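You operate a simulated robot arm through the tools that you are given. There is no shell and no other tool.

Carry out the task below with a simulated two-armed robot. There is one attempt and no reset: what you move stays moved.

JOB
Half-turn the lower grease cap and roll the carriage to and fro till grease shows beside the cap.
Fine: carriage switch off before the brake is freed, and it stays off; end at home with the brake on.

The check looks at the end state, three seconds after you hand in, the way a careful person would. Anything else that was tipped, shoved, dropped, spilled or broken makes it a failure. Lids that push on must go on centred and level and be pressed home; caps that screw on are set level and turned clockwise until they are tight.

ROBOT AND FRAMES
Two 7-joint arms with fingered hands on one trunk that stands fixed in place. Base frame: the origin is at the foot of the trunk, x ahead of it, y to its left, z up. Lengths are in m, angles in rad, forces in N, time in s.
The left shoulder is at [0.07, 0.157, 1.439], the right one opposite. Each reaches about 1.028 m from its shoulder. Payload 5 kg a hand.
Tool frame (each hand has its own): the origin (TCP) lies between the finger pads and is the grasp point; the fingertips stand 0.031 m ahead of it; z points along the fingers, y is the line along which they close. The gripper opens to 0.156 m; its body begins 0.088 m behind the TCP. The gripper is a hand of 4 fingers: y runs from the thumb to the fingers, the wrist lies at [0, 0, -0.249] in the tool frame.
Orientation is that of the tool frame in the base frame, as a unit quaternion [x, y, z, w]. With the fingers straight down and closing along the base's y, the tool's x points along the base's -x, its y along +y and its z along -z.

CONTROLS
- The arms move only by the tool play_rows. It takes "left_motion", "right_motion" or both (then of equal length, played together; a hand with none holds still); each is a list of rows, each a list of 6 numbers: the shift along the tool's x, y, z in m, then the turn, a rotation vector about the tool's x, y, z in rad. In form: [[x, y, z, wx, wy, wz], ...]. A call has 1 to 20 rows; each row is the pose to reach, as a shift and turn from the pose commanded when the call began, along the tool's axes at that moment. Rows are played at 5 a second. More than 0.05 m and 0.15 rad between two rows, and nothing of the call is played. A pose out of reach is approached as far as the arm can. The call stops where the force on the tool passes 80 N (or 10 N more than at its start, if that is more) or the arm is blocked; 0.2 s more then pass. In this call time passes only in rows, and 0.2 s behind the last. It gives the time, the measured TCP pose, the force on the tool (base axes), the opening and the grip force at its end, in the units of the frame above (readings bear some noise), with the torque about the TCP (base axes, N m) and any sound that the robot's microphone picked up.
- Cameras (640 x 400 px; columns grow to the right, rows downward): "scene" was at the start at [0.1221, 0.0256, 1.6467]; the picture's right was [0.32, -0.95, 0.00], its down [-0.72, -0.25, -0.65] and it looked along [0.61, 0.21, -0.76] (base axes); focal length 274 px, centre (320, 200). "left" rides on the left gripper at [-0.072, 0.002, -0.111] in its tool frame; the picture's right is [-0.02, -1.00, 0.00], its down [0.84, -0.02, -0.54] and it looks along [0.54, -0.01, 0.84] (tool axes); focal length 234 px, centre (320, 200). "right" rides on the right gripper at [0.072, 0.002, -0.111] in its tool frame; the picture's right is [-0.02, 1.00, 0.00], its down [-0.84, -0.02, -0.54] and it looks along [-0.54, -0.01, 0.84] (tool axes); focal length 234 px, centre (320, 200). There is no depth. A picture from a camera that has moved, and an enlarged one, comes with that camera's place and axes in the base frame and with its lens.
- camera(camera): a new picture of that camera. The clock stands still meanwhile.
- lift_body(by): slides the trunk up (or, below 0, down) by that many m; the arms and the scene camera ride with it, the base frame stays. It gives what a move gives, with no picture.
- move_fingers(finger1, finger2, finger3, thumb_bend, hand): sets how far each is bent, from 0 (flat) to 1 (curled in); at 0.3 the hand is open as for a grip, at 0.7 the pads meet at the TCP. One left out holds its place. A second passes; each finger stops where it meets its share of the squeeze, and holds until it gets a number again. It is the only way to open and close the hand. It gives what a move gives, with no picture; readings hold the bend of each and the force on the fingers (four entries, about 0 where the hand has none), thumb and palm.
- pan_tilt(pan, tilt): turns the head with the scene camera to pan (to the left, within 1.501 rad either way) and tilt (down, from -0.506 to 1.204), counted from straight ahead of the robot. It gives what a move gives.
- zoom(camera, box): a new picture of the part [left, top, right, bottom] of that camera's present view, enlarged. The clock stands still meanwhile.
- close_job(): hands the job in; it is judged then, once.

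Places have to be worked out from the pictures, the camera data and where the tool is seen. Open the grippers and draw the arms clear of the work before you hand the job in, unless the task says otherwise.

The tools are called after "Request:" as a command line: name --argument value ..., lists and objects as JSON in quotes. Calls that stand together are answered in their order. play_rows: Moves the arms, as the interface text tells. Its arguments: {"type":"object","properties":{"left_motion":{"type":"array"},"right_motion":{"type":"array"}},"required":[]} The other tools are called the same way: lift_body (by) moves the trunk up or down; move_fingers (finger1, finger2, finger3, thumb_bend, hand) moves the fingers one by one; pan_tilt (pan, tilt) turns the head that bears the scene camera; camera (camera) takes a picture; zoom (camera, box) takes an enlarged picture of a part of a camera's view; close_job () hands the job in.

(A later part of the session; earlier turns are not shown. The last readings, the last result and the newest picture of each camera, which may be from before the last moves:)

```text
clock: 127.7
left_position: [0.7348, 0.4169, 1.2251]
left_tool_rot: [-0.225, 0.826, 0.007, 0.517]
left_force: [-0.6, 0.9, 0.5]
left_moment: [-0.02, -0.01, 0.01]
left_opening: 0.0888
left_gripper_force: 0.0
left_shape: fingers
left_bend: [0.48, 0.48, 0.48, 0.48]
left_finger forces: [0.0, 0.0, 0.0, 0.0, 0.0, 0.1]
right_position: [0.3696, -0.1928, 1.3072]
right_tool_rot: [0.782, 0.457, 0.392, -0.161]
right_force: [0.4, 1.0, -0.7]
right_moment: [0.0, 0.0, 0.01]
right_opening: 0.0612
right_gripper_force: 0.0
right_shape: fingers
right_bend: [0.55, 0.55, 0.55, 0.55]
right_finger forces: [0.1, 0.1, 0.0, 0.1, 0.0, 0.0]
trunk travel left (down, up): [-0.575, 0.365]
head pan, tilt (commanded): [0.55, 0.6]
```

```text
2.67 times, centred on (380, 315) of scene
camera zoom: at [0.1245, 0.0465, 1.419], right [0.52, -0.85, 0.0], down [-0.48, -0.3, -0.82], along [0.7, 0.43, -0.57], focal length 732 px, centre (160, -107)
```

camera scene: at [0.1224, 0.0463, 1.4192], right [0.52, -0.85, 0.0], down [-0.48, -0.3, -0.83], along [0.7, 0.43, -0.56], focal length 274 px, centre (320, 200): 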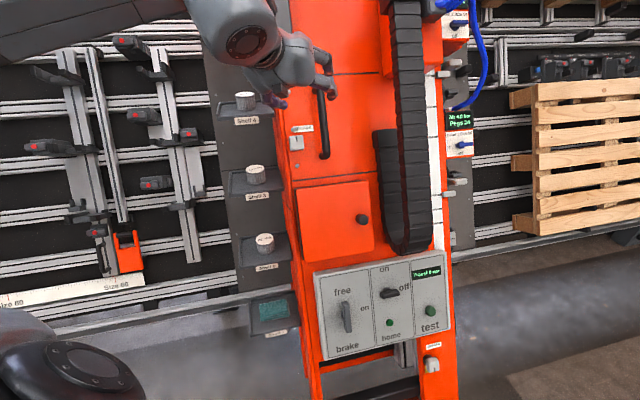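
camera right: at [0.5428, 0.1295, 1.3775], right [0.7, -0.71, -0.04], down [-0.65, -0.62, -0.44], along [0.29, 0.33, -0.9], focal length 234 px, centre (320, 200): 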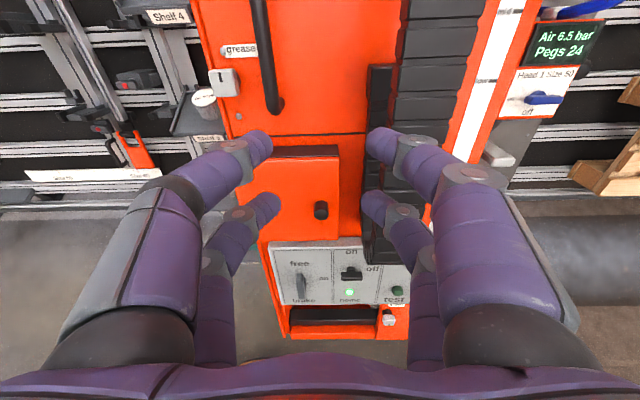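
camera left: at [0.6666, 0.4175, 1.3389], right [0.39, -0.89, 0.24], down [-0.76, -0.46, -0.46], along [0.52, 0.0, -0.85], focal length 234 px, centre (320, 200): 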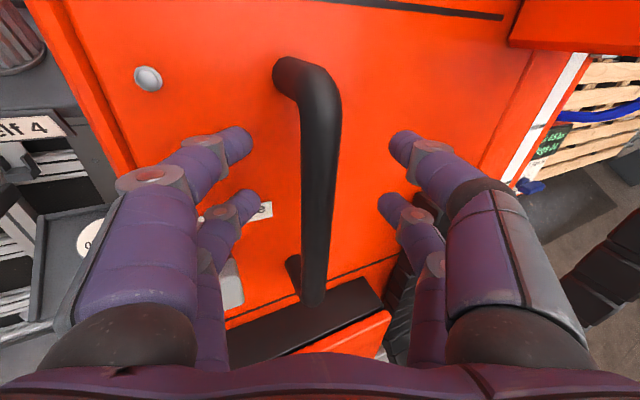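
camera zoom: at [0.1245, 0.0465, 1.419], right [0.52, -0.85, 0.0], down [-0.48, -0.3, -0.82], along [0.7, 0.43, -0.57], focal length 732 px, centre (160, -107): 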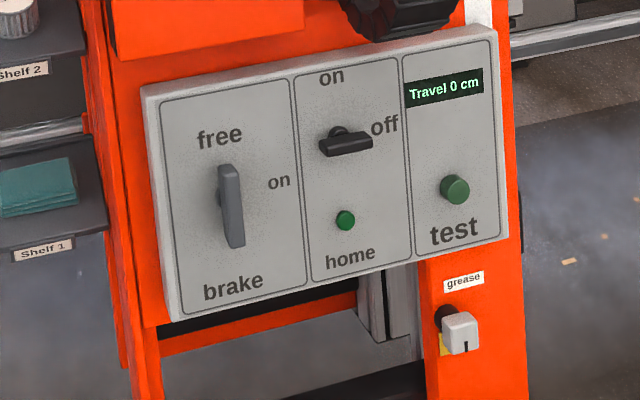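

Stationary, bar centred between the digits. I close and hold.

Request:
move_fingers --hand "left" --finger1 0.85 --finger2 0.85 --finger3 0.85 --thumb_bend 0.85

Request:
zoom --camera "scene" --box '[290, 240, 470, 390]'

Request:
camera --camera "left"

```text
clock: 128.7
left_position: [0.7375, 0.4173, 1.2245]
left_tool_rot: [-0.225, 0.826, 0.009, 0.516]
left_force: [17.3, -3.2, 0.1]
left_moment: [0.13, 0.14, -0.24]
left_opening: 0.0108
left_gripper_force: 22.2
left_shape: fingers
left_bend: [0.66, 0.65, 0.72, 0.71]
left_finger forces: [7.0, 7.7, 7.2, 0.0, 21.2, 0.0]
right_position: [0.3726, -0.1932, 1.3077]
right_tool_rot: [0.782, 0.458, 0.391, -0.163]
right_force: [-0.2, 0.1, 0.2]
right_moment: [0.0, 0.0, -0.01]
right_opening: 0.061
right_gripper_force: 0.0
right_shape: fingers
right_bend: [0.55, 0.55, 0.55, 0.55]
right_finger forces: [0.0, 0.0, 0.1, 0.0, 0.0, 0.0]
trunk travel left (down, up): [-0.575, 0.365]
head pan, tilt (commanded): [0.55, 0.6]
```

```text
2.67 times, centred on (380, 315) of scene
camera zoom: at [0.1282, 0.0453, 1.4187], right [0.52, -0.85, 0.0], down [-0.48, -0.29, -0.82], along [0.7, 0.43, -0.57], focal length 732 px, centre (160, -107)
```

zoom: 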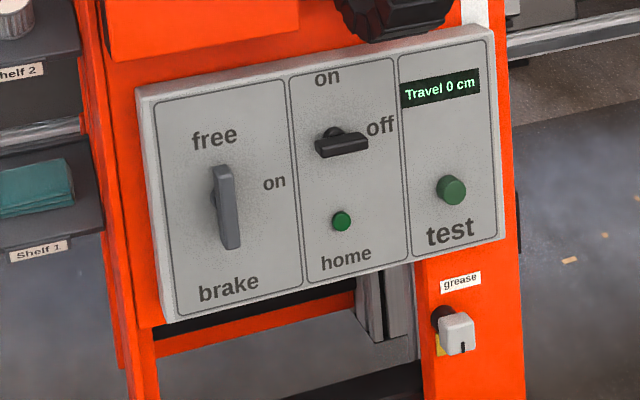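

```text
taken
camera left: at [0.6691, 0.4176, 1.3376], right [0.39, -0.89, 0.24], down [-0.76, -0.46, -0.46], along [0.52, 0.0, -0.86], focal length 234 px, centre (320, 200)
```

left: 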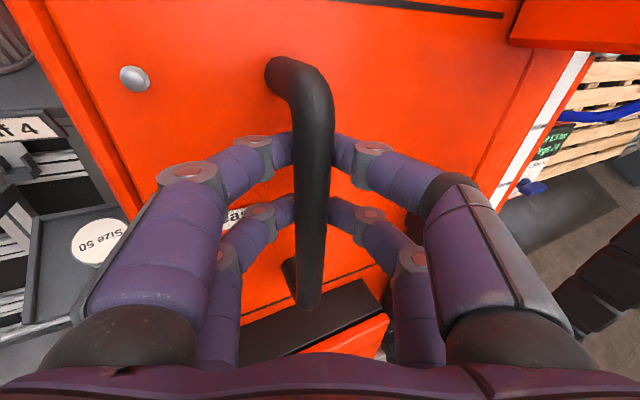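

By the TCP reading the carriage is about 2.2 cm right of where it was at home. I ease it left by 2.2 cm slowly and hold about two seconds to let it settle.

Request:
play_rows --left_motion '[[0, 0.002, -0.0009, 0, 0, 0], [0, 0.005, -0.0023, 0, 0, 0], [0, 0.008, -0.0037, 0, 0, 0], [0, 0.011, -0.0051, 0, 0, 0], [0, 0.014, -0.0065, 0, 0, 0], [0, 0.017, -0.0079, 0, 0, 0], [0, 0.0185, -0.0086, 0, 0, 0], [0, 0.0199, -0.0093, 0, 0, 0], [0, 0.0199, -0.0093, 0, 0, 0], [0, 0.0199, -0.0093, 0, 0, 0], [0, 0.0199, -0.0093, 0, 0, 0], [0, 0.0199, -0.0093, 0, 0, 0], [0, 0.0199, -0.0093, 0, 0, 0], [0, 0.0199, -0.0093, 0, 0, 0], [0, 0.0199, -0.0093, 0, 0, 0], [0, 0.0199, -0.0093, 0, 0, 0], [0, 0.0199, -0.0093, 0, 0, 0], [0, 0.0199, -0.0093, 0, 0, 0]]'

Request:
zoom --camera "scene" --box '[290, 240, 470, 390]'

Request:
camera --camera "left"

```text
clock: 132.5
left_position: [0.7201, 0.4327, 1.2212]
left_tool_rot: [-0.226, 0.827, 0.007, 0.516]
left_force: [18.3, 13.6, 6.8]
left_moment: [0.34, 0.05, -0.12]
left_opening: 0.009
left_gripper_force: 20.1
left_shape: fingers
left_bend: [0.65, 0.64, 0.72, 0.73]
left_finger forces: [9.2, 9.4, 4.6, 0.0, 17.1, 0.0]
right_position: [0.3727, -0.1895, 1.308]
right_tool_rot: [0.782, 0.458, 0.391, -0.162]
right_force: [0.0, 0.0, -0.5]
right_moment: [0.01, 0.0, -0.01]
right_opening: 0.0614
right_gripper_force: 0.1
right_shape: fingers
right_bend: [0.55, 0.55, 0.55, 0.55]
right_finger forces: [0.0, 0.0, 0.0, 0.0, 0.1, 0.1]
trunk travel left (down, up): [-0.575, 0.365]
head pan, tilt (commanded): [0.55, 0.6]
```

```text
2.67 times, centred on (380, 315) of scene
camera zoom: at [0.1271, 0.049, 1.4187], right [0.52, -0.85, 0.0], down [-0.48, -0.3, -0.82], along [0.7, 0.43, -0.57], focal length 732 px, centre (160, -107)
```

zoom: 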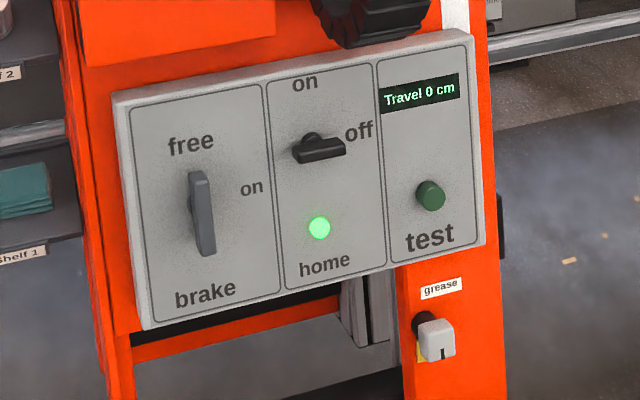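

```text
taken
camera left: at [0.6516, 0.4334, 1.3353], right [0.39, -0.89, 0.24], down [-0.76, -0.46, -0.46], along [0.52, -0.01, -0.86], focal length 234 px, centre (320, 200)
```

left: 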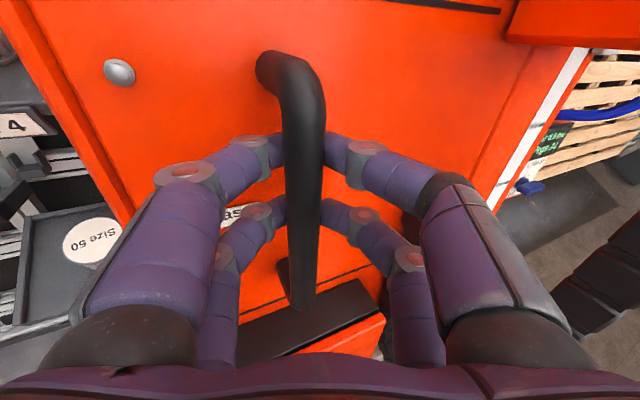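

Home lamp is lit again and travel 0. By comparison with earlier pictures it is still ~0.5–0.8 cm left of the original spot, so I ease it 5 mm right and let it settle.

Request:
play_rows --left_motion '[[0, -0.0015, 0.0007, 0, 0, 0], [0, -0.003, 0.0014, 0, 0, 0], [0, -0.0045, 0.0021, 0, 0, 0], [0, -0.0045, 0.0021, 0, 0, 0], [0, -0.0045, 0.0021, 0, 0, 0], [0, -0.0045, 0.0021, 0, 0, 0], [0, -0.0045, 0.0021, 0, 0, 0], [0, -0.0045, 0.0021, 0, 0, 0], [0, -0.0045, 0.0021, 0, 0, 0], [0, -0.0045, 0.0021, 0, 0, 0], [0, -0.0045, 0.0021, 0, 0, 0], [0, -0.0045, 0.0021, 0, 0, 0]]'

Request:
zoom --camera "scene" --box '[290, 240, 470, 390]'

```text
clock: 135.1
left_position: [0.723, 0.4307, 1.2207]
left_tool_rot: [-0.225, 0.826, 0.007, 0.517]
left_force: [12.1, 17.4, 1.0]
left_moment: [0.24, 0.16, -0.06]
left_opening: 0.0076
left_gripper_force: 18.3
left_shape: fingers
left_bend: [0.64, 0.63, 0.73, 0.75]
left_finger forces: [9.9, 10.2, 2.9, 0.0, 14.4, 0.0]
right_position: [0.3717, -0.1885, 1.309]
right_tool_rot: [0.782, 0.458, 0.39, -0.162]
right_force: [-0.4, -0.6, 0.5]
right_moment: [-0.01, 0.0, -0.03]
right_opening: 0.0612
right_gripper_force: 0.1
right_shape: fingers
right_bend: [0.55, 0.55, 0.55, 0.55]
right_finger forces: [0.1, 0.0, 0.1, 0.0, 0.1, 0.0]
trunk travel left (down, up): [-0.575, 0.365]
head pan, tilt (commanded): [0.55, 0.6]
```

```text
2.67 times, centred on (380, 315) of scene
camera zoom: at [0.1265, 0.0503, 1.4187], right [0.52, -0.85, 0.0], down [-0.48, -0.3, -0.82], along [0.7, 0.43, -0.57], focal length 732 px, centre (160, -107)
```

zoom: 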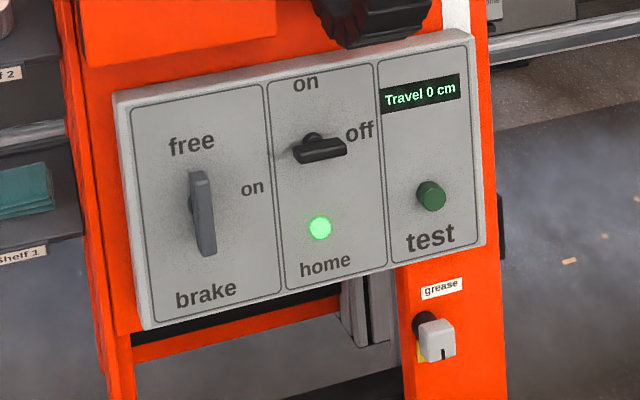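

It hasn't budged against static friction. I add another 6 mm to the right and hold.

Request:
play_rows --left_motion '[[0, -0.0018, 0.0008, 0, 0, 0], [0, -0.0036, 0.0017, 0, 0, 0], [0, -0.0054, 0.0025, 0, 0, 0], [0, -0.0054, 0.0025, 0, 0, 0], [0, -0.0054, 0.0025, 0, 0, 0], [0, -0.0054, 0.0025, 0, 0, 0], [0, -0.0054, 0.0025, 0, 0, 0], [0, -0.0054, 0.0025, 0, 0, 0]]'

Request:
zoom --camera "scene" --box '[290, 240, 470, 390]'

```text
clock: 136.9
left_position: [0.7261, 0.4286, 1.2212]
left_tool_rot: [-0.226, 0.826, 0.007, 0.516]
left_force: [5.9, 22.3, -2.6]
left_moment: [0.21, 0.17, -0.08]
left_opening: 0.0065
left_gripper_force: 17.2
left_shape: fingers
left_bend: [0.63, 0.62, 0.74, 0.76]
left_finger forces: [11.2, 11.5, 0.9, 0.1, 11.2, 0.1]
right_position: [0.3722, -0.186, 1.3088]
right_tool_rot: [0.782, 0.458, 0.391, -0.161]
right_force: [-0.2, -0.5, 0.0]
right_moment: [-0.01, 0.01, 0.03]
right_opening: 0.0608
right_gripper_force: 0.1
right_shape: fingers
right_bend: [0.55, 0.55, 0.55, 0.55]
right_finger forces: [0.1, 0.1, 0.0, 0.0, 0.0, 0.0]
trunk travel left (down, up): [-0.575, 0.365]
head pan, tilt (commanded): [0.55, 0.6]
```

```text
2.67 times, centred on (380, 315) of scene
camera zoom: at [0.1259, 0.0521, 1.4187], right [0.52, -0.85, 0.0], down [-0.48, -0.3, -0.82], along [0.7, 0.43, -0.57], focal length 732 px, centre (160, -107)
```

zoom: 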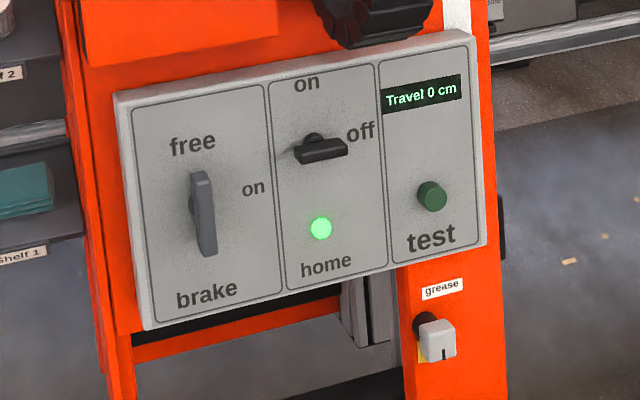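

It stays put under 12 N with the lamp lit — good enough and stable. I relax the side force to near zero before opening.

Request:
play_rows --left_motion '[[0, 0.0025, -0.0012, 0, 0, 0], [0, 0.005, -0.0023, 0, 0, 0], [0, 0.0075, -0.0035, 0, 0, 0], [0, 0.0075, -0.0035, 0, 0, 0], [0, 0.0075, -0.0035, 0, 0, 0]]'

Request:
move_fingers --hand "left" --finger1 0.48 --finger2 0.48 --finger3 0.48 --thumb_bend 0.48

Request:
zoom --camera "scene" --box '[290, 240, 470, 390]'

Request:
camera --camera "left"

```text
clock: 138.1
left_position: [0.7236, 0.4309, 1.2209]
left_tool_rot: [-0.225, 0.827, 0.008, 0.516]
left_force: [28.9, 7.5, -2.7]
left_moment: [0.12, -0.04, -0.56]
left_opening: 0.0061
left_gripper_force: 22.2
left_shape: fingers
left_bend: [0.65, 0.64, 0.74, 0.76]
left_finger forces: [12.3, 12.4, 3.2, 0.1, 16.3, 0.0]
right_position: [0.3746, -0.1905, 1.3078]
right_tool_rot: [0.783, 0.458, 0.39, -0.162]
right_force: [0.6, 0.3, 0.3]
right_moment: [-0.01, 0.0, -0.02]
right_opening: 0.061
right_gripper_force: 0.0
right_shape: fingers
right_bend: [0.55, 0.55, 0.55, 0.55]
right_finger forces: [0.0, 0.1, 0.0, 0.1, 0.0, 0.0]
trunk travel left (down, up): [-0.575, 0.365]
head pan, tilt (commanded): [0.55, 0.6]
```

```text
clock: 139.1
left_position: [0.7197, 0.4303, 1.2237]
left_tool_rot: [-0.225, 0.826, 0.007, 0.517]
left_force: [1.0, -0.5, -0.1]
left_moment: [0.01, -0.01, 0.03]
left_opening: 0.0882
left_gripper_force: 0.1
left_shape: fingers
left_bend: [0.48, 0.48, 0.48, 0.48]
left_finger forces: [0.0, 0.0, 0.0, 0.0, 0.0, 0.0]
right_position: [0.3701, -0.1909, 1.3088]
right_tool_rot: [0.782, 0.458, 0.391, -0.162]
right_force: [-0.5, 0.4, -0.7]
right_moment: [-0.01, 0.03, -0.02]
right_opening: 0.0609
right_gripper_force: 0.1
right_shape: fingers
right_bend: [0.55, 0.55, 0.55, 0.55]
right_finger forces: [0.1, 0.0, 0.0, 0.0, 0.0, 0.1]
trunk travel left (down, up): [-0.575, 0.365]
head pan, tilt (commanded): [0.55, 0.6]
```

```text
2.67 times, centred on (380, 315) of scene
camera zoom: at [0.1247, 0.0474, 1.419], right [0.52, -0.85, 0.0], down [-0.48, -0.3, -0.82], along [0.7, 0.43, -0.57], focal length 732 px, centre (160, -107)
```

zoom: 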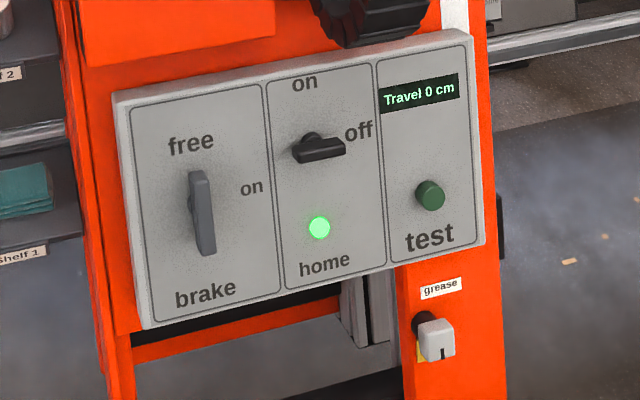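

```text
taken
camera left: at [0.6508, 0.4297, 1.3376], right [0.39, -0.89, 0.24], down [-0.76, -0.46, -0.46], along [0.52, 0.0, -0.85], focal length 234 px, centre (320, 200)
```

left: 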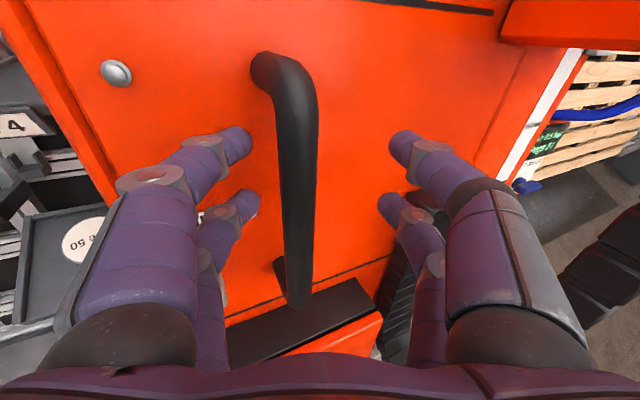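

Lamp still lit after release. I back the left hand out along its approach line and fold it back to its parked place.

Request:
play_rows --left_motion '[[0, 0, -0.02, 0, 0, 0], [0, 0, -0.05, 0, 0, 0], [0, 0, -0.09, 0, 0, 0], [0, 0, -0.13, 0, 0, 0], [0, 0, -0.17, 0, 0, 0]]'

Request:
zoom --camera "scene" --box '[290, 240, 470, 390]'

```text
clock: 140.3
left_position: [0.5736, 0.3861, 1.3034]
left_tool_rot: [-0.224, 0.826, 0.007, 0.518]
left_force: [-0.5, -0.8, 0.2]
left_moment: [0.0, -0.03, 0.01]
left_opening: 0.0884
left_gripper_force: 0.1
left_shape: fingers
left_bend: [0.48, 0.48, 0.48, 0.48]
left_finger forces: [0.0, 0.0, 0.0, 0.0, 0.1, 0.0]
right_position: [0.3688, -0.1904, 1.3105]
right_tool_rot: [0.781, 0.457, 0.393, -0.161]
right_force: [-1.3, 0.2, -0.2]
right_moment: [0.0, 0.0, -0.01]
right_opening: 0.0612
right_gripper_force: 0.1
right_shape: fingers
right_bend: [0.55, 0.55, 0.55, 0.55]
right_finger forces: [0.0, 0.1, 0.1, 0.0, 0.0, 0.1]
trunk travel left (down, up): [-0.575, 0.365]
head pan, tilt (commanded): [0.55, 0.6]
```

```text
2.67 times, centred on (380, 315) of scene
camera zoom: at [0.1227, 0.0469, 1.4192], right [0.52, -0.85, 0.0], down [-0.48, -0.29, -0.83], along [0.7, 0.43, -0.56], focal length 732 px, centre (160, -107)
```

zoom: 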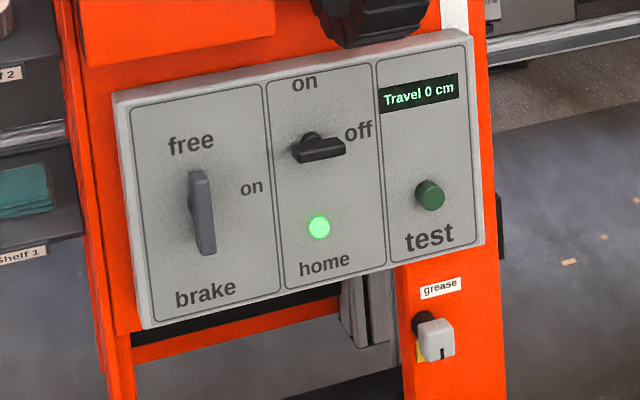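

Still home. I return the left hand to its earlier parked pose, pointing down near the body.

Request:
play_rows --left_motion '[[0.0031, 0.0022, -0.0334, 0.0018, 0.1218, 0.0527], [0.0062, 0.0044, -0.0667, 0.0037, 0.2436, 0.1053], [0.0093, 0.0066, -0.1001, 0.0055, 0.3654, 0.158], [0.0124, 0.0088, -0.1334, 0.0073, 0.4872, 0.2107], [0.0155, 0.011, -0.1668, 0.0092, 0.609, 0.2633], [0.0186, 0.0132, -0.2001, 0.011, 0.7308, 0.316], [0.0217, 0.0154, -0.2335, 0.0128, 0.8526, 0.3687], [0.0248, 0.0176, -0.2668, 0.0147, 0.9744, 0.4213], [0.0279, 0.0198, -0.3002, 0.0165, 1.0962, 0.474]]'

Request:
camera --camera "scene"

Request:
camera --camera "right"

```text
clock: 142.3
left_position: [0.2999, 0.3185, 1.4151]
left_tool_rot: [-0.001, 1.0, 0.0, 0.002]
left_force: [-1.2, -0.5, 0.8]
left_moment: [0.02, -0.03, 0.02]
left_opening: 0.0885
left_gripper_force: 0.0
left_shape: fingers
left_bend: [0.48, 0.48, 0.48, 0.48]
left_finger forces: [0.0, 0.1, 0.0, 0.0, 0.1, 0.0]
right_position: [0.3668, -0.1954, 1.3092]
right_tool_rot: [0.781, 0.457, 0.394, -0.162]
right_force: [0.1, -0.5, -0.7]
right_moment: [0.06, 0.01, -0.01]
right_opening: 0.061
right_gripper_force: 0.0
right_shape: fingers
right_bend: [0.55, 0.55, 0.55, 0.55]
right_finger forces: [0.0, 0.0, 0.0, 0.0, 0.1, 0.0]
trunk travel left (down, up): [-0.575, 0.365]
head pan, tilt (commanded): [0.55, 0.6]
```

```text
taken
camera scene: at [0.121, 0.0439, 1.4195], right [0.52, -0.85, 0.0], down [-0.48, -0.29, -0.83], along [0.7, 0.43, -0.56], focal length 274 px, centre (320, 200)
```

scene: 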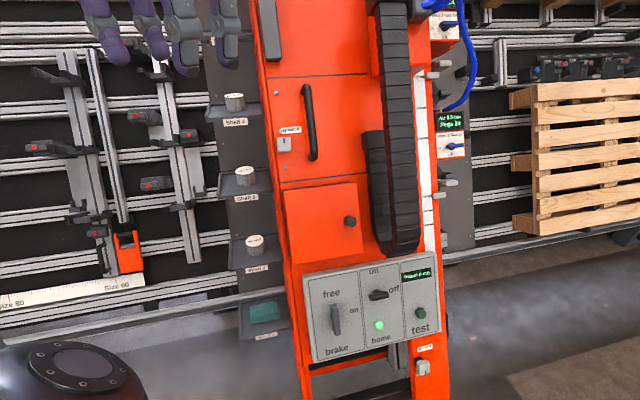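

```text
taken
camera right: at [0.3368, -0.2217, 1.4345], right [0.83, -0.54, 0.09], down [-0.5, -0.81, -0.29], along [0.23, 0.2, -0.95], focal length 234 px, centre (320, 200)
```

right: 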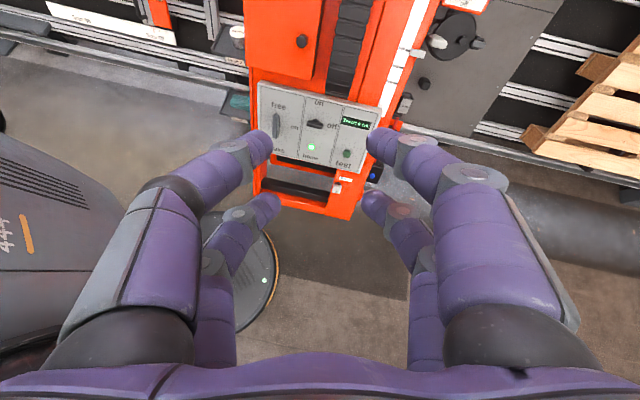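

Everything is home. Now I lower the trunk again to reach the brake lever with the right hand.

Request:
lift_body --by -0.4

Request:
lift_body --by -0.17

Request:
play_rows --right_motion '[[0.0271, -0.0078, 0.0245, 0.0276, 0.0228, 0.021], [0.0542, -0.0156, 0.049, 0.0552, 0.0456, 0.0421], [0.0813, -0.0234, 0.0735, 0.0829, 0.0683, 0.0631], [0.1084, -0.0312, 0.098, 0.1105, 0.0911, 0.0841], [0.1355, -0.0389, 0.1224, 0.1381, 0.1139, 0.1052], [0.1626, -0.0467, 0.1469, 0.1657, 0.1367, 0.1262], [0.1897, -0.0545, 0.1714, 0.1934, 0.1594, 0.1472], [0.2168, -0.0623, 0.1959, 0.221, 0.1822, 0.1683], [0.2439, -0.0701, 0.2204, 0.2486, 0.205, 0.1893]]'

Request:
pan_tilt --pan 0.3 --tilt 0.75

Request:
camera --camera "right"

Request:
camera --camera "scene"

```text
clock: 146.1
left_position: [0.3036, 0.323, 1.0139]
left_tool_rot: [-0.002, 1.0, -0.001, 0.001]
left_force: [0.0, -0.3, 0.4]
left_moment: [-0.02, 0.0, -0.02]
left_opening: 0.0887
left_gripper_force: 0.0
left_shape: fingers
left_bend: [0.48, 0.48, 0.48, 0.48]
left_finger forces: [0.0, 0.0, 0.0, 0.0, 0.1, 0.0]
right_position: [0.3699, -0.1914, 0.9097]
right_tool_rot: [0.782, 0.457, 0.392, -0.162]
right_force: [-0.6, -0.2, 0.2]
right_moment: [0.01, 0.01, 0.0]
right_opening: 0.0611
right_gripper_force: 0.1
right_shape: fingers
right_bend: [0.55, 0.55, 0.55, 0.55]
right_finger forces: [0.0, 0.0, 0.1, 0.0, 0.0, 0.0]
trunk travel left (down, up): [-0.175, 0.765]
head pan, tilt (commanded): [0.55, 0.6]
```

```text
clock: 148.0
left_position: [0.3037, 0.3233, 0.8434]
left_tool_rot: [-0.001, 1.0, -0.001, 0.002]
left_force: [0.2, 1.1, 0.1]
left_moment: [0.01, 0.02, 0.01]
left_opening: 0.0887
left_gripper_force: 0.1
left_shape: fingers
left_bend: [0.48, 0.48, 0.48, 0.48]
left_finger forces: [0.0, 0.0, 0.0, 0.0, 0.0, 0.1]
right_position: [0.3693, -0.192, 0.7389]
right_tool_rot: [0.781, 0.457, 0.393, -0.161]
right_force: [0.3, 0.0, -0.2]
right_moment: [0.03, 0.03, -0.03]
right_opening: 0.0611
right_gripper_force: 0.0
right_shape: fingers
right_bend: [0.55, 0.55, 0.55, 0.55]
right_finger forces: [0.0, 0.1, 0.0, 0.0, 0.1, 0.1]
trunk travel left (down, up): [-0.005, 0.935]
head pan, tilt (commanded): [0.55, 0.6]
```

```text
clock: 150.0
left_position: [0.3036, 0.3238, 0.8436]
left_tool_rot: [0.0, 1.0, -0.001, 0.001]
left_force: [-0.1, -1.1, -1.1]
left_moment: [-0.07, 0.02, -0.04]
left_opening: 0.0885
left_gripper_force: 0.0
left_shape: fingers
left_bend: [0.48, 0.48, 0.48, 0.48]
left_finger forces: [0.1, 0.0, 0.0, 0.0, 0.0, 0.1]
right_position: [0.479, 0.125, 0.7787]
right_tool_rot: [0.751, 0.408, 0.394, -0.339]
right_force: [0.2, -0.5, 1.0]
right_moment: [-0.03, 0.01, 0.02]
right_opening: 0.0611
right_gripper_force: 0.1
right_shape: fingers
right_bend: [0.55, 0.55, 0.55, 0.55]
right_finger forces: [0.0, 0.0, 0.1, 0.1, 0.0, 0.0]
trunk travel left (down, up): [-0.005, 0.935]
head pan, tilt (commanded): [0.55, 0.6]
```

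```text
clock: 150.8
left_position: [0.3029, 0.3239, 0.8422]
left_tool_rot: [-0.001, 1.0, -0.001, 0.001]
left_force: [-0.9, -0.4, -0.1]
left_moment: [0.01, 0.0, 0.02]
left_opening: 0.0883
left_gripper_force: 0.0
left_shape: fingers
left_bend: [0.48, 0.48, 0.48, 0.48]
left_finger forces: [0.1, 0.1, 0.0, 0.0, 0.0, 0.1]
right_position: [0.4781, 0.1237, 0.7764]
right_tool_rot: [0.752, 0.407, 0.393, -0.338]
right_force: [0.1, -0.9, 0.1]
right_moment: [-0.03, 0.0, -0.01]
right_opening: 0.061
right_gripper_force: 0.1
right_shape: fingers
right_bend: [0.55, 0.55, 0.55, 0.55]
right_finger forces: [0.1, 0.0, 0.0, 0.0, 0.0, 0.0]
trunk travel left (down, up): [-0.005, 0.935]
head pan, tilt (commanded): [0.3, 0.75]
```

```text
taken
camera right: at [0.4727, 0.0557, 0.8902], right [0.87, -0.45, -0.21], down [-0.49, -0.73, -0.47], along [0.06, 0.51, -0.86], focal length 234 px, centre (320, 200)
```

right: 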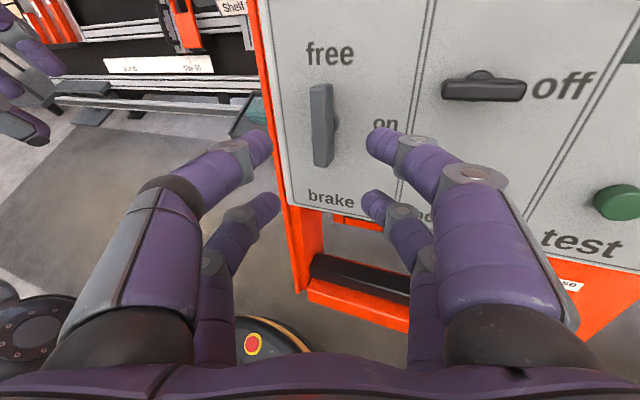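

```text
taken
camera scene: at [0.128, 0.0256, 0.8362], right [0.3, -0.96, 0.0], down [-0.65, -0.2, -0.73], along [0.7, 0.22, -0.68], focal length 274 px, centre (320, 200)
```

scene: 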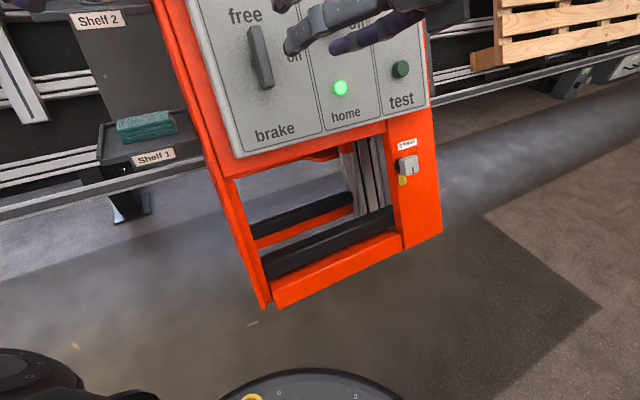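

The hand is lined up with the upright lever. I narrow the fingers and advance 11 cm to straddle it.

Request:
move_fingers --hand "right" --finger1 0.6 --finger2 0.6 --finger3 0.6 --thumb_bend 0.6

Request:
play_rows --right_motion '[[0, 0, 0.03, 0, 0, 0], [0, 0, 0.06, 0, 0, 0], [0, 0, 0.085, 0, 0, 0], [0, 0, 0.1, 0, 0, 0]]'

Request:
camera --camera "right"

Request:
zoom --camera "scene" --box '[180, 0, 440, 170]'

```text
clock: 151.8
left_position: [0.3033, 0.3229, 0.843]
left_tool_rot: [-0.001, 1.0, -0.001, 0.002]
left_force: [0.3, 0.3, 0.4]
left_moment: [0.04, 0.02, -0.02]
left_opening: 0.0885
left_gripper_force: 0.0
left_shape: fingers
left_bend: [0.48, 0.48, 0.48, 0.48]
left_finger forces: [0.0, 0.0, 0.0, 0.0, 0.1, 0.0]
right_position: [0.4804, 0.1248, 0.7766]
right_tool_rot: [0.751, 0.408, 0.393, -0.339]
right_force: [-0.2, -0.6, 0.0]
right_moment: [-0.01, 0.01, 0.02]
right_opening: 0.0422
right_gripper_force: 0.0
right_shape: fingers
right_bend: [0.6, 0.6, 0.6, 0.6]
right_finger forces: [0.0, 0.0, 0.0, 0.0, 0.1, 0.1]
trunk travel left (down, up): [-0.005, 0.935]
head pan, tilt (commanded): [0.3, 0.75]
```

```text
clock: 152.8
left_position: [0.3022, 0.324, 0.8434]
left_tool_rot: [-0.001, 1.0, -0.001, 0.001]
left_force: [0.5, 0.2, 0.0]
left_moment: [-0.02, 0.01, -0.01]
left_opening: 0.0885
left_gripper_force: 0.1
left_shape: fingers
left_bend: [0.48, 0.48, 0.48, 0.48]
left_finger forces: [0.1, 0.1, 0.0, 0.1, 0.1, 0.0]
right_position: [0.5115, 0.2069, 0.7298]
right_tool_rot: [0.752, 0.407, 0.393, -0.339]
right_force: [-0.5, 0.6, 0.3]
right_moment: [-0.02, -0.03, 0.0]
right_opening: 0.042
right_gripper_force: 0.1
right_shape: fingers
right_bend: [0.6, 0.6, 0.6, 0.6]
right_finger forces: [0.0, 0.1, 0.0, 0.0, 0.0, 0.1]
trunk travel left (down, up): [-0.005, 0.935]
head pan, tilt (commanded): [0.3, 0.75]
```

```text
taken
camera right: at [0.505, 0.1387, 0.8424], right [0.87, -0.45, -0.21], down [-0.49, -0.73, -0.47], along [0.06, 0.51, -0.86], focal length 234 px, centre (320, 200)
```

right: 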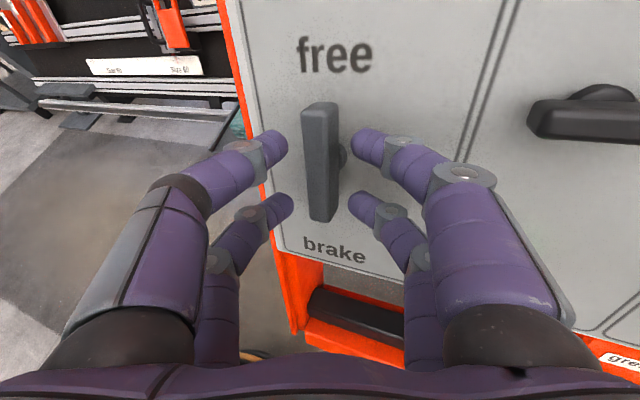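

```text
2.35 times, centred on (310, 85) of scene
camera zoom: at [0.1282, 0.0256, 0.8361], right [0.3, -0.96, 0.0], down [-0.65, -0.2, -0.73], along [0.7, 0.22, -0.68], focal length 646 px, centre (344, 471)
```

zoom: 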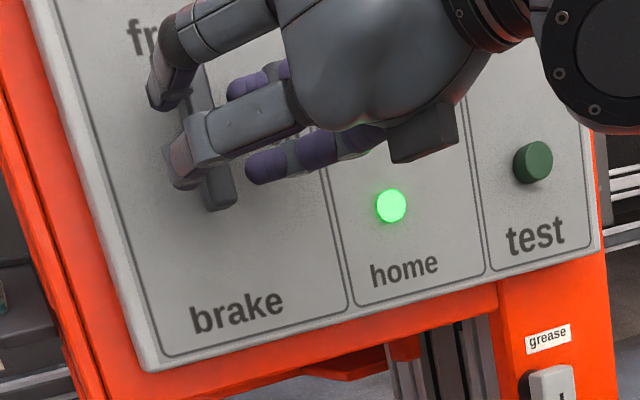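

Lever well inside the digits and the lamp still lit. I centre slightly (6 mm up, 8 mm deeper) and close firmly.

Request:
play_rows --right_motion '[[0.003, 0, 0.004, 0, 0, 0], [0.006, 0, 0.008, 0, 0, 0]]'

Request:
move_fingers --hand "right" --finger1 0.8 --finger2 0.8 --finger3 0.8 --thumb_bend 0.8

Request:
camera --camera "right"

Request:
zoom --camera "scene" --box '[180, 0, 440, 170]'

```text
clock: 153.4
left_position: [0.3041, 0.3242, 0.8436]
left_tool_rot: [-0.001, 1.0, -0.001, 0.001]
left_force: [0.0, 0.2, -0.1]
left_moment: [-0.02, -0.02, 0.0]
left_opening: 0.0885
left_gripper_force: 0.0
left_shape: fingers
left_bend: [0.48, 0.48, 0.48, 0.48]
left_finger forces: [0.0, 0.0, 0.0, 0.0, 0.1, 0.1]
right_position: [0.5166, 0.216, 0.7307]
right_tool_rot: [0.751, 0.407, 0.393, -0.339]
right_force: [-0.6, -0.2, 0.1]
right_moment: [0.04, -0.03, -0.03]
right_opening: 0.0421
right_gripper_force: 0.1
right_shape: fingers
right_bend: [0.6, 0.6, 0.6, 0.6]
right_finger forces: [0.0, 0.0, 0.0, 0.0, 0.1, 0.0]
trunk travel left (down, up): [-0.005, 0.935]
head pan, tilt (commanded): [0.3, 0.75]
```

```text
clock: 154.4
left_position: [0.3021, 0.325, 0.8436]
left_tool_rot: [-0.002, 1.0, 0.0, 0.002]
left_force: [-0.4, 1.1, -0.9]
left_moment: [0.04, 0.03, -0.01]
left_opening: 0.0887
left_gripper_force: 0.0
left_shape: fingers
left_bend: [0.48, 0.48, 0.48, 0.48]
left_finger forces: [0.0, 0.0, 0.1, 0.1, 0.0, 0.0]
right_position: [0.5149, 0.217, 0.7316]
right_tool_rot: [0.751, 0.409, 0.393, -0.339]
right_force: [-6.5, 11.6, -0.9]
right_moment: [-0.18, -0.14, 0.15]
right_opening: 0.0187
right_gripper_force: 24.1
right_shape: fingers
right_bend: [0.65, 0.65, 0.66, 0.66]
right_finger forces: [8.7, 8.6, 8.1, 0.1, 21.7, 0.0]
trunk travel left (down, up): [-0.005, 0.935]
head pan, tilt (commanded): [0.3, 0.75]
```

```text
taken
camera right: at [0.5085, 0.1492, 0.8441], right [0.87, -0.44, -0.21], down [-0.49, -0.73, -0.47], along [0.06, 0.51, -0.86], focal length 234 px, centre (320, 200)
```

right: 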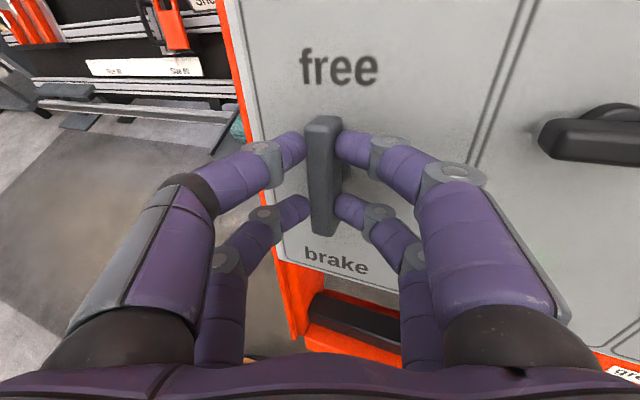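

```text
2.35 times, centred on (310, 85) of scene
camera zoom: at [0.1276, 0.0265, 0.8362], right [0.3, -0.96, 0.0], down [-0.65, -0.2, -0.73], along [0.7, 0.22, -0.68], focal length 646 px, centre (344, 471)
```

zoom: 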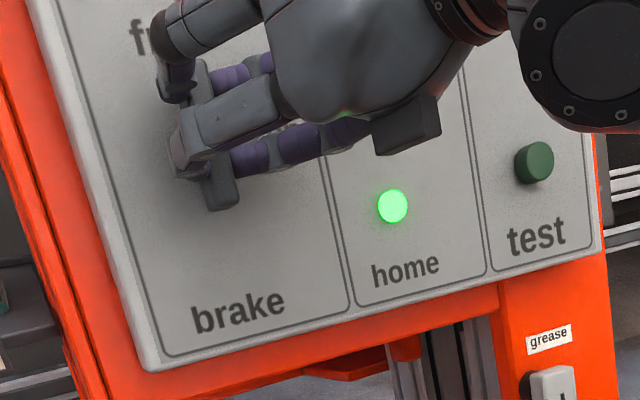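

Held well, lamp lit. I ease the small side force and turn the lever counter-clockwise toward "on", in stages.

Request:
play_rows --right_motion '[[0, -0.003, 0, 0, 0, 0], [0, -0.003, 0, 0, 0, -0.12], [0, -0.003, 0, 0, 0, -0.24], [0, -0.003, 0, 0, 0, -0.36], [0, -0.003, 0, 0, 0, -0.48], [0, -0.003, 0, 0, 0, -0.6], [0, -0.003, 0, 0, 0, -0.72]]'

Request:
camera --camera "right"

Request:
zoom --camera "scene" --box '[180, 0, 440, 170]'

```text
clock: 156.0
left_position: [0.3025, 0.3231, 0.8441]
left_tool_rot: [-0.002, 1.0, -0.001, 0.002]
left_force: [-0.4, 0.4, 0.5]
left_moment: [-0.02, 0.01, 0.0]
left_opening: 0.0886
left_gripper_force: 0.0
left_shape: fingers
left_bend: [0.48, 0.48, 0.48, 0.48]
left_finger forces: [0.0, 0.0, 0.1, 0.0, 0.0, 0.1]
right_position: [0.5131, 0.2164, 0.7324]
right_tool_rot: [0.559, 0.647, 0.488, -0.178]
right_force: [-13.7, 2.0, -2.5]
right_moment: [-0.2, 0.4, 0.22]
right_opening: 0.0099
right_gripper_force: 20.2
right_shape: fingers
right_bend: [0.65, 0.67, 0.64, 0.73]
right_finger forces: [5.5, 6.6, 10.7, 0.0, 18.1, 0.0]
trunk travel left (down, up): [-0.005, 0.935]
head pan, tilt (commanded): [0.3, 0.75]
```

```text
taken
camera right: at [0.4579, 0.1639, 0.8389], right [0.9, -0.11, 0.41], down [0.07, -0.91, -0.41], along [0.42, 0.4, -0.81], focal length 234 px, centre (320, 200)
```

right: 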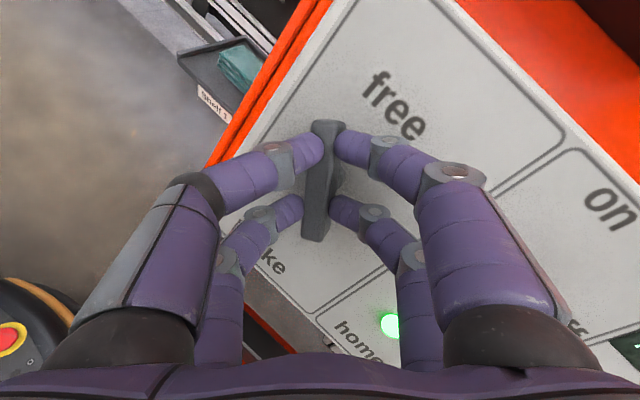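

```text
2.35 times, centred on (310, 85) of scene
camera zoom: at [0.1272, 0.0259, 0.8362], right [0.3, -0.96, 0.0], down [-0.65, -0.2, -0.73], along [0.7, 0.22, -0.68], focal length 646 px, centre (344, 471)
```

zoom: 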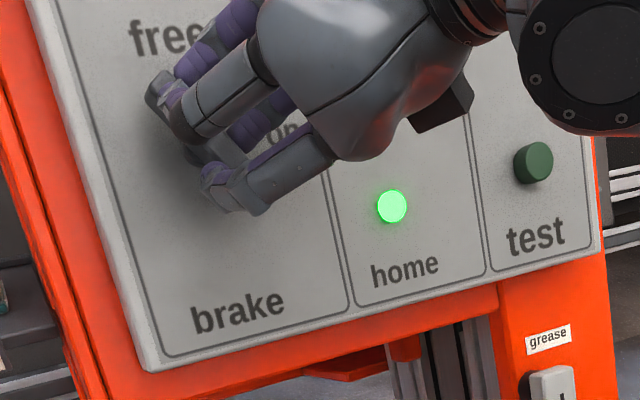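

The lever follows and the lamp stays lit. I turn the remaining amount toward "on".

Request:
play_rows --right_motion '[[0, 0, 0, 0, 0, -0.12], [0, 0, 0, 0, 0, -0.24], [0, 0, 0, 0, 0, -0.36], [0, 0, 0, 0, 0, -0.48], [0, 0, 0, 0, 0, -0.6], [0, 0, 0, 0, 0, -0.72], [0, 0, 0, 0, 0, -0.84]]'

Request:
camera --camera "right"

Request:
zoom --camera "scene" --box '[180, 0, 440, 170]'

```text
clock: 157.6
left_position: [0.3021, 0.3231, 0.8436]
left_tool_rot: [-0.001, 1.0, -0.002, 0.002]
left_force: [0.2, 0.6, 0.3]
left_moment: [0.01, -0.02, 0.0]
left_opening: 0.0886
left_gripper_force: 0.0
left_shape: fingers
left_bend: [0.48, 0.48, 0.48, 0.48]
left_finger forces: [0.1, 0.0, 0.0, 0.0, 0.0, 0.0]
right_position: [0.5127, 0.2161, 0.7295]
right_tool_rot: [0.246, 0.82, 0.516, 0.036]
right_force: [-25.4, -8.7, -9.8]
right_moment: [-0.49, 0.53, 0.32]
right_opening: 0.0054
right_gripper_force: 19.8
right_shape: fingers
right_bend: [0.68, 0.68, 0.63, 0.71]
right_finger forces: [5.0, 4.0, 13.6, 0.0, 17.4, 0.1]
trunk travel left (down, up): [-0.005, 0.935]
head pan, tilt (commanded): [0.3, 0.75]
```

```text
taken
camera right: at [0.4153, 0.1568, 0.7969], right [0.39, 0.33, 0.86], down [0.56, -0.83, 0.07], along [0.73, 0.45, -0.51], focal length 234 px, centre (320, 200)
```

right: 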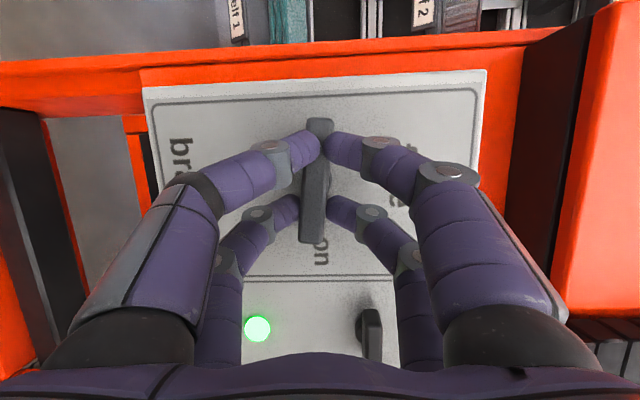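

```text
2.35 times, centred on (310, 85) of scene
camera zoom: at [0.1269, 0.0255, 0.8363], right [0.3, -0.96, 0.0], down [-0.65, -0.2, -0.73], along [0.7, 0.22, -0.68], focal length 646 px, centre (344, 471)
```

zoom: 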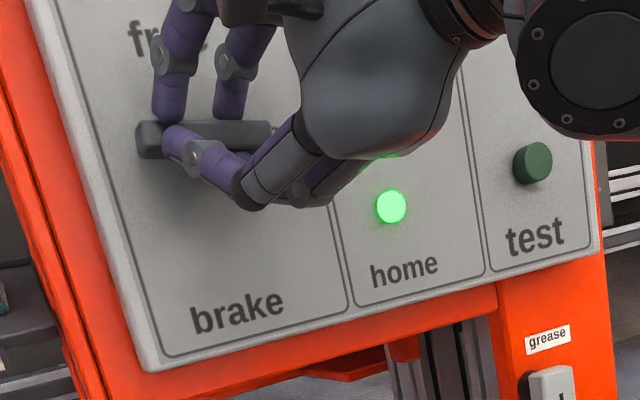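

Nearly there, a few degrees short. I turn on to feel the stop at "on".

Request:
play_rows --right_motion '[[0, 0, 0, 0, 0, -0.1], [0, 0, 0, 0, 0, -0.2], [0, 0, 0, 0, 0, -0.3]]'

Request:
camera --camera "right"

Request:
zoom --camera "scene" --box '[180, 0, 440, 170]'

```text
clock: 158.4
left_position: [0.3021, 0.3231, 0.8437]
left_tool_rot: [-0.001, 1.0, 0.0, 0.002]
left_force: [0.8, -0.4, -0.7]
left_moment: [0.0, 0.0, -0.01]
left_opening: 0.0886
left_gripper_force: 0.2
left_shape: fingers
left_bend: [0.48, 0.48, 0.48, 0.48]
left_finger forces: [0.0, 0.0, 0.0, 0.1, 0.0, 0.1]
right_position: [0.5113, 0.2175, 0.7321]
right_tool_rot: [0.122, 0.847, 0.506, 0.111]
right_force: [-27.4, -12.5, -10.9]
right_moment: [-0.1, 1.23, 0.11]
right_opening: 0.0069
right_gripper_force: 25.4
right_shape: fingers
right_bend: [0.71, 0.71, 0.6, 0.72]
right_finger forces: [14.1, 1.6, 21.2, 0.0, 13.6, 0.1]
trunk travel left (down, up): [-0.005, 0.935]
head pan, tilt (commanded): [0.3, 0.75]
```

```text
taken
camera right: at [0.4097, 0.1478, 0.7783], right [0.11, 0.45, 0.89], down [0.62, -0.73, 0.29], along [0.78, 0.52, -0.36], focal length 234 px, centre (320, 200)
```

right: 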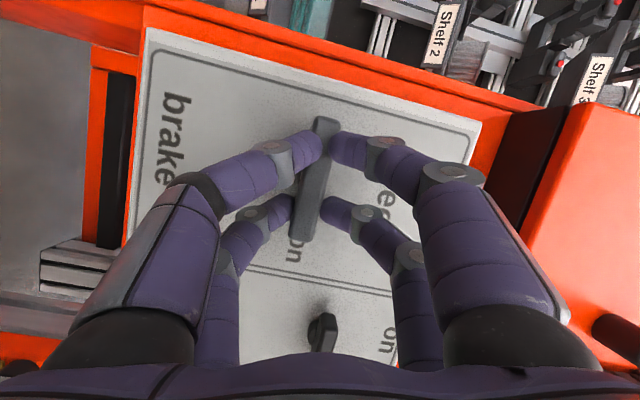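

```text
2.35 times, centred on (310, 85) of scene
camera zoom: at [0.127, 0.0251, 0.8363], right [0.3, -0.96, 0.0], down [-0.65, -0.2, -0.73], along [0.7, 0.22, -0.68], focal length 646 px, centre (344, 471)
```

zoom: 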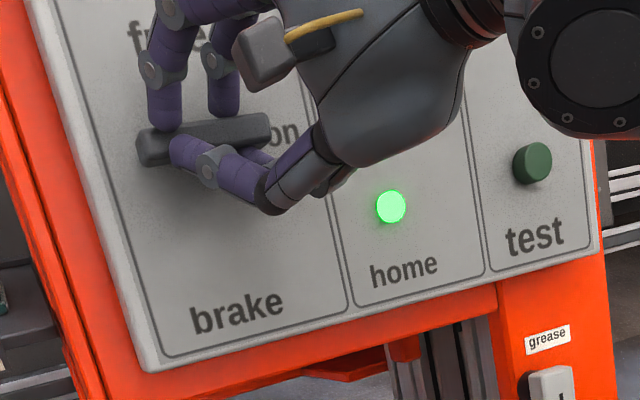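

Close to "on"; I press on a little more to be sure it is fully at the stop.

Request:
play_rows --right_motion '[[0, 0, 0, 0, 0, -0.1], [0, 0, 0, 0, 0, -0.2], [0, 0, 0, 0, 0, -0.28]]'

Request:
zoom --camera "right" --box '[100, 20, 500, 340]'

Request:
zoom --camera "scene" --box '[180, 0, 440, 170]'

```text
clock: 159.2
left_position: [0.3008, 0.3217, 0.8453]
left_tool_rot: [-0.002, 1.0, 0.0, 0.003]
left_force: [-0.5, 0.0, 0.1]
left_moment: [0.01, -0.02, 0.01]
left_opening: 0.088
left_gripper_force: 0.0
left_shape: fingers
left_bend: [0.48, 0.48, 0.48, 0.48]
left_finger forces: [0.0, 0.0, 0.1, 0.1, 0.1, 0.0]
right_position: [0.5079, 0.2171, 0.7301]
right_tool_rot: [-0.001, 0.855, 0.486, 0.181]
right_force: [-44.2, -17.7, -9.0]
right_moment: [0.37, 2.39, -0.21]
right_opening: 0.0023
right_gripper_force: 29.8
right_shape: fingers
right_bend: [0.62, 0.72, 0.56, 0.79]
right_finger forces: [18.4, 0.3, 41.0, 0.2, 0.0, 0.0]
trunk travel left (down, up): [-0.005, 0.935]
head pan, tilt (commanded): [0.3, 0.75]
```

```text
1.25 times, centred on (300, 180) of right
camera zoom: at [0.4061, 0.138, 0.7607], right [-0.15, 0.52, 0.84], down [0.62, -0.61, 0.5], along [0.77, 0.59, -0.23], focal length 293 px, centre (345, 225)
```

zoom: 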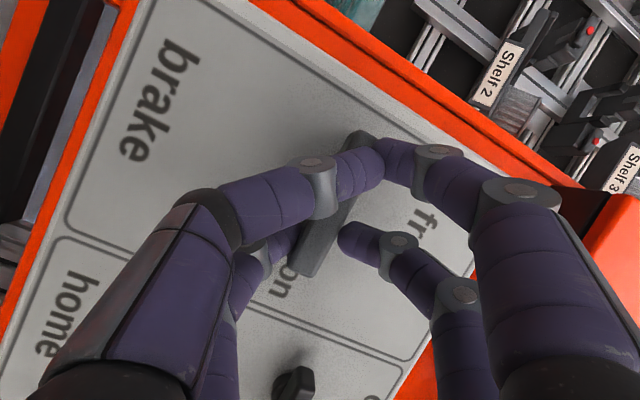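

```text
2.35 times, centred on (310, 85) of scene
camera zoom: at [0.1256, 0.0246, 0.8366], right [0.3, -0.96, 0.0], down [-0.65, -0.2, -0.73], along [0.7, 0.22, -0.68], focal length 646 px, centre (344, 471)
```

zoom: 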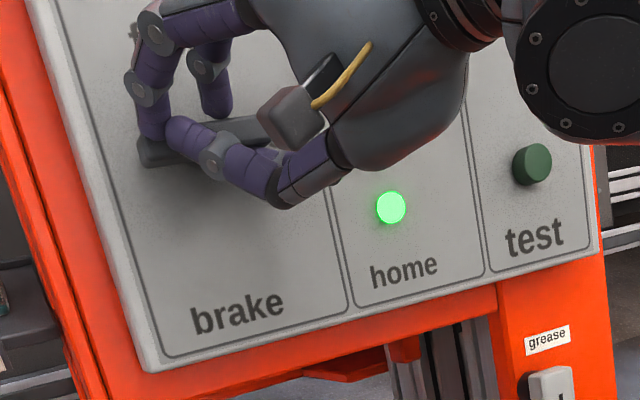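

The stop is reached (1.8 N·m) with the lamp lit. I open the fingers and withdraw to check the lever.

Request:
move_fingers --hand "right" --finger1 0.52 --finger2 0.52 --finger3 0.52 --thumb_bend 0.52

Request:
camera --camera "right"

Request:
zoom --camera "scene" --box '[180, 0, 440, 170]'

```text
clock: 160.2
left_position: [0.3015, 0.3221, 0.8453]
left_tool_rot: [0.0, 1.0, 0.0, 0.003]
left_force: [0.5, 0.0, -0.1]
left_moment: [-0.01, 0.01, 0.03]
left_opening: 0.0885
left_gripper_force: 0.1
left_shape: fingers
left_bend: [0.48, 0.48, 0.48, 0.48]
left_finger forces: [0.0, 0.0, 0.0, 0.0, 0.0, 0.0]
right_position: [0.5137, 0.2156, 0.7343]
right_tool_rot: [0.004, 0.854, 0.487, 0.184]
right_force: [-10.8, -15.5, 18.5]
right_moment: [-0.01, 0.38, 0.29]
right_opening: 0.0384
right_gripper_force: 12.4
right_shape: fingers
right_bend: [0.52, 0.52, 0.52, 0.73]
right_finger forces: [0.1, 0.1, 0.0, 0.1, 25.6, 0.0]
trunk travel left (down, up): [-0.005, 0.935]
head pan, tilt (commanded): [0.3, 0.75]
```

```text
taken
camera right: at [0.4109, 0.1365, 0.7631], right [-0.15, 0.52, 0.84], down [0.61, -0.62, 0.49], along [0.78, 0.59, -0.23], focal length 234 px, centre (320, 200)
```

right: 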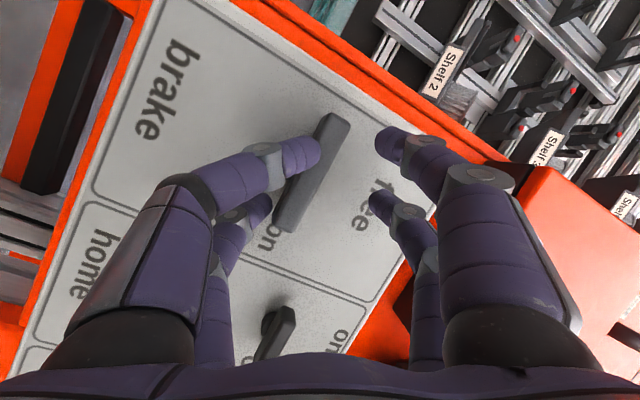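

```text
2.35 times, centred on (310, 85) of scene
camera zoom: at [0.1265, 0.0242, 0.8366], right [0.3, -0.96, 0.0], down [-0.65, -0.2, -0.73], along [0.7, 0.22, -0.68], focal length 646 px, centre (344, 471)
```

zoom: 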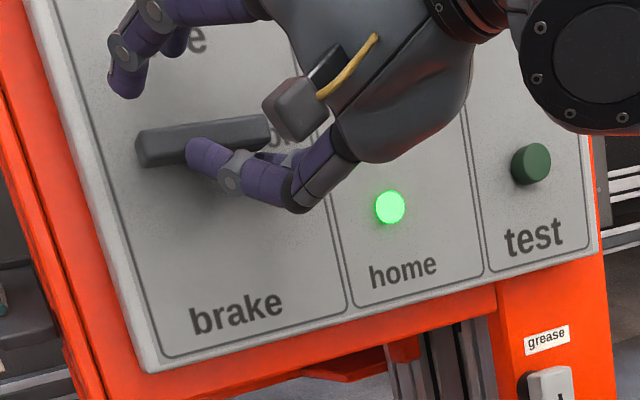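

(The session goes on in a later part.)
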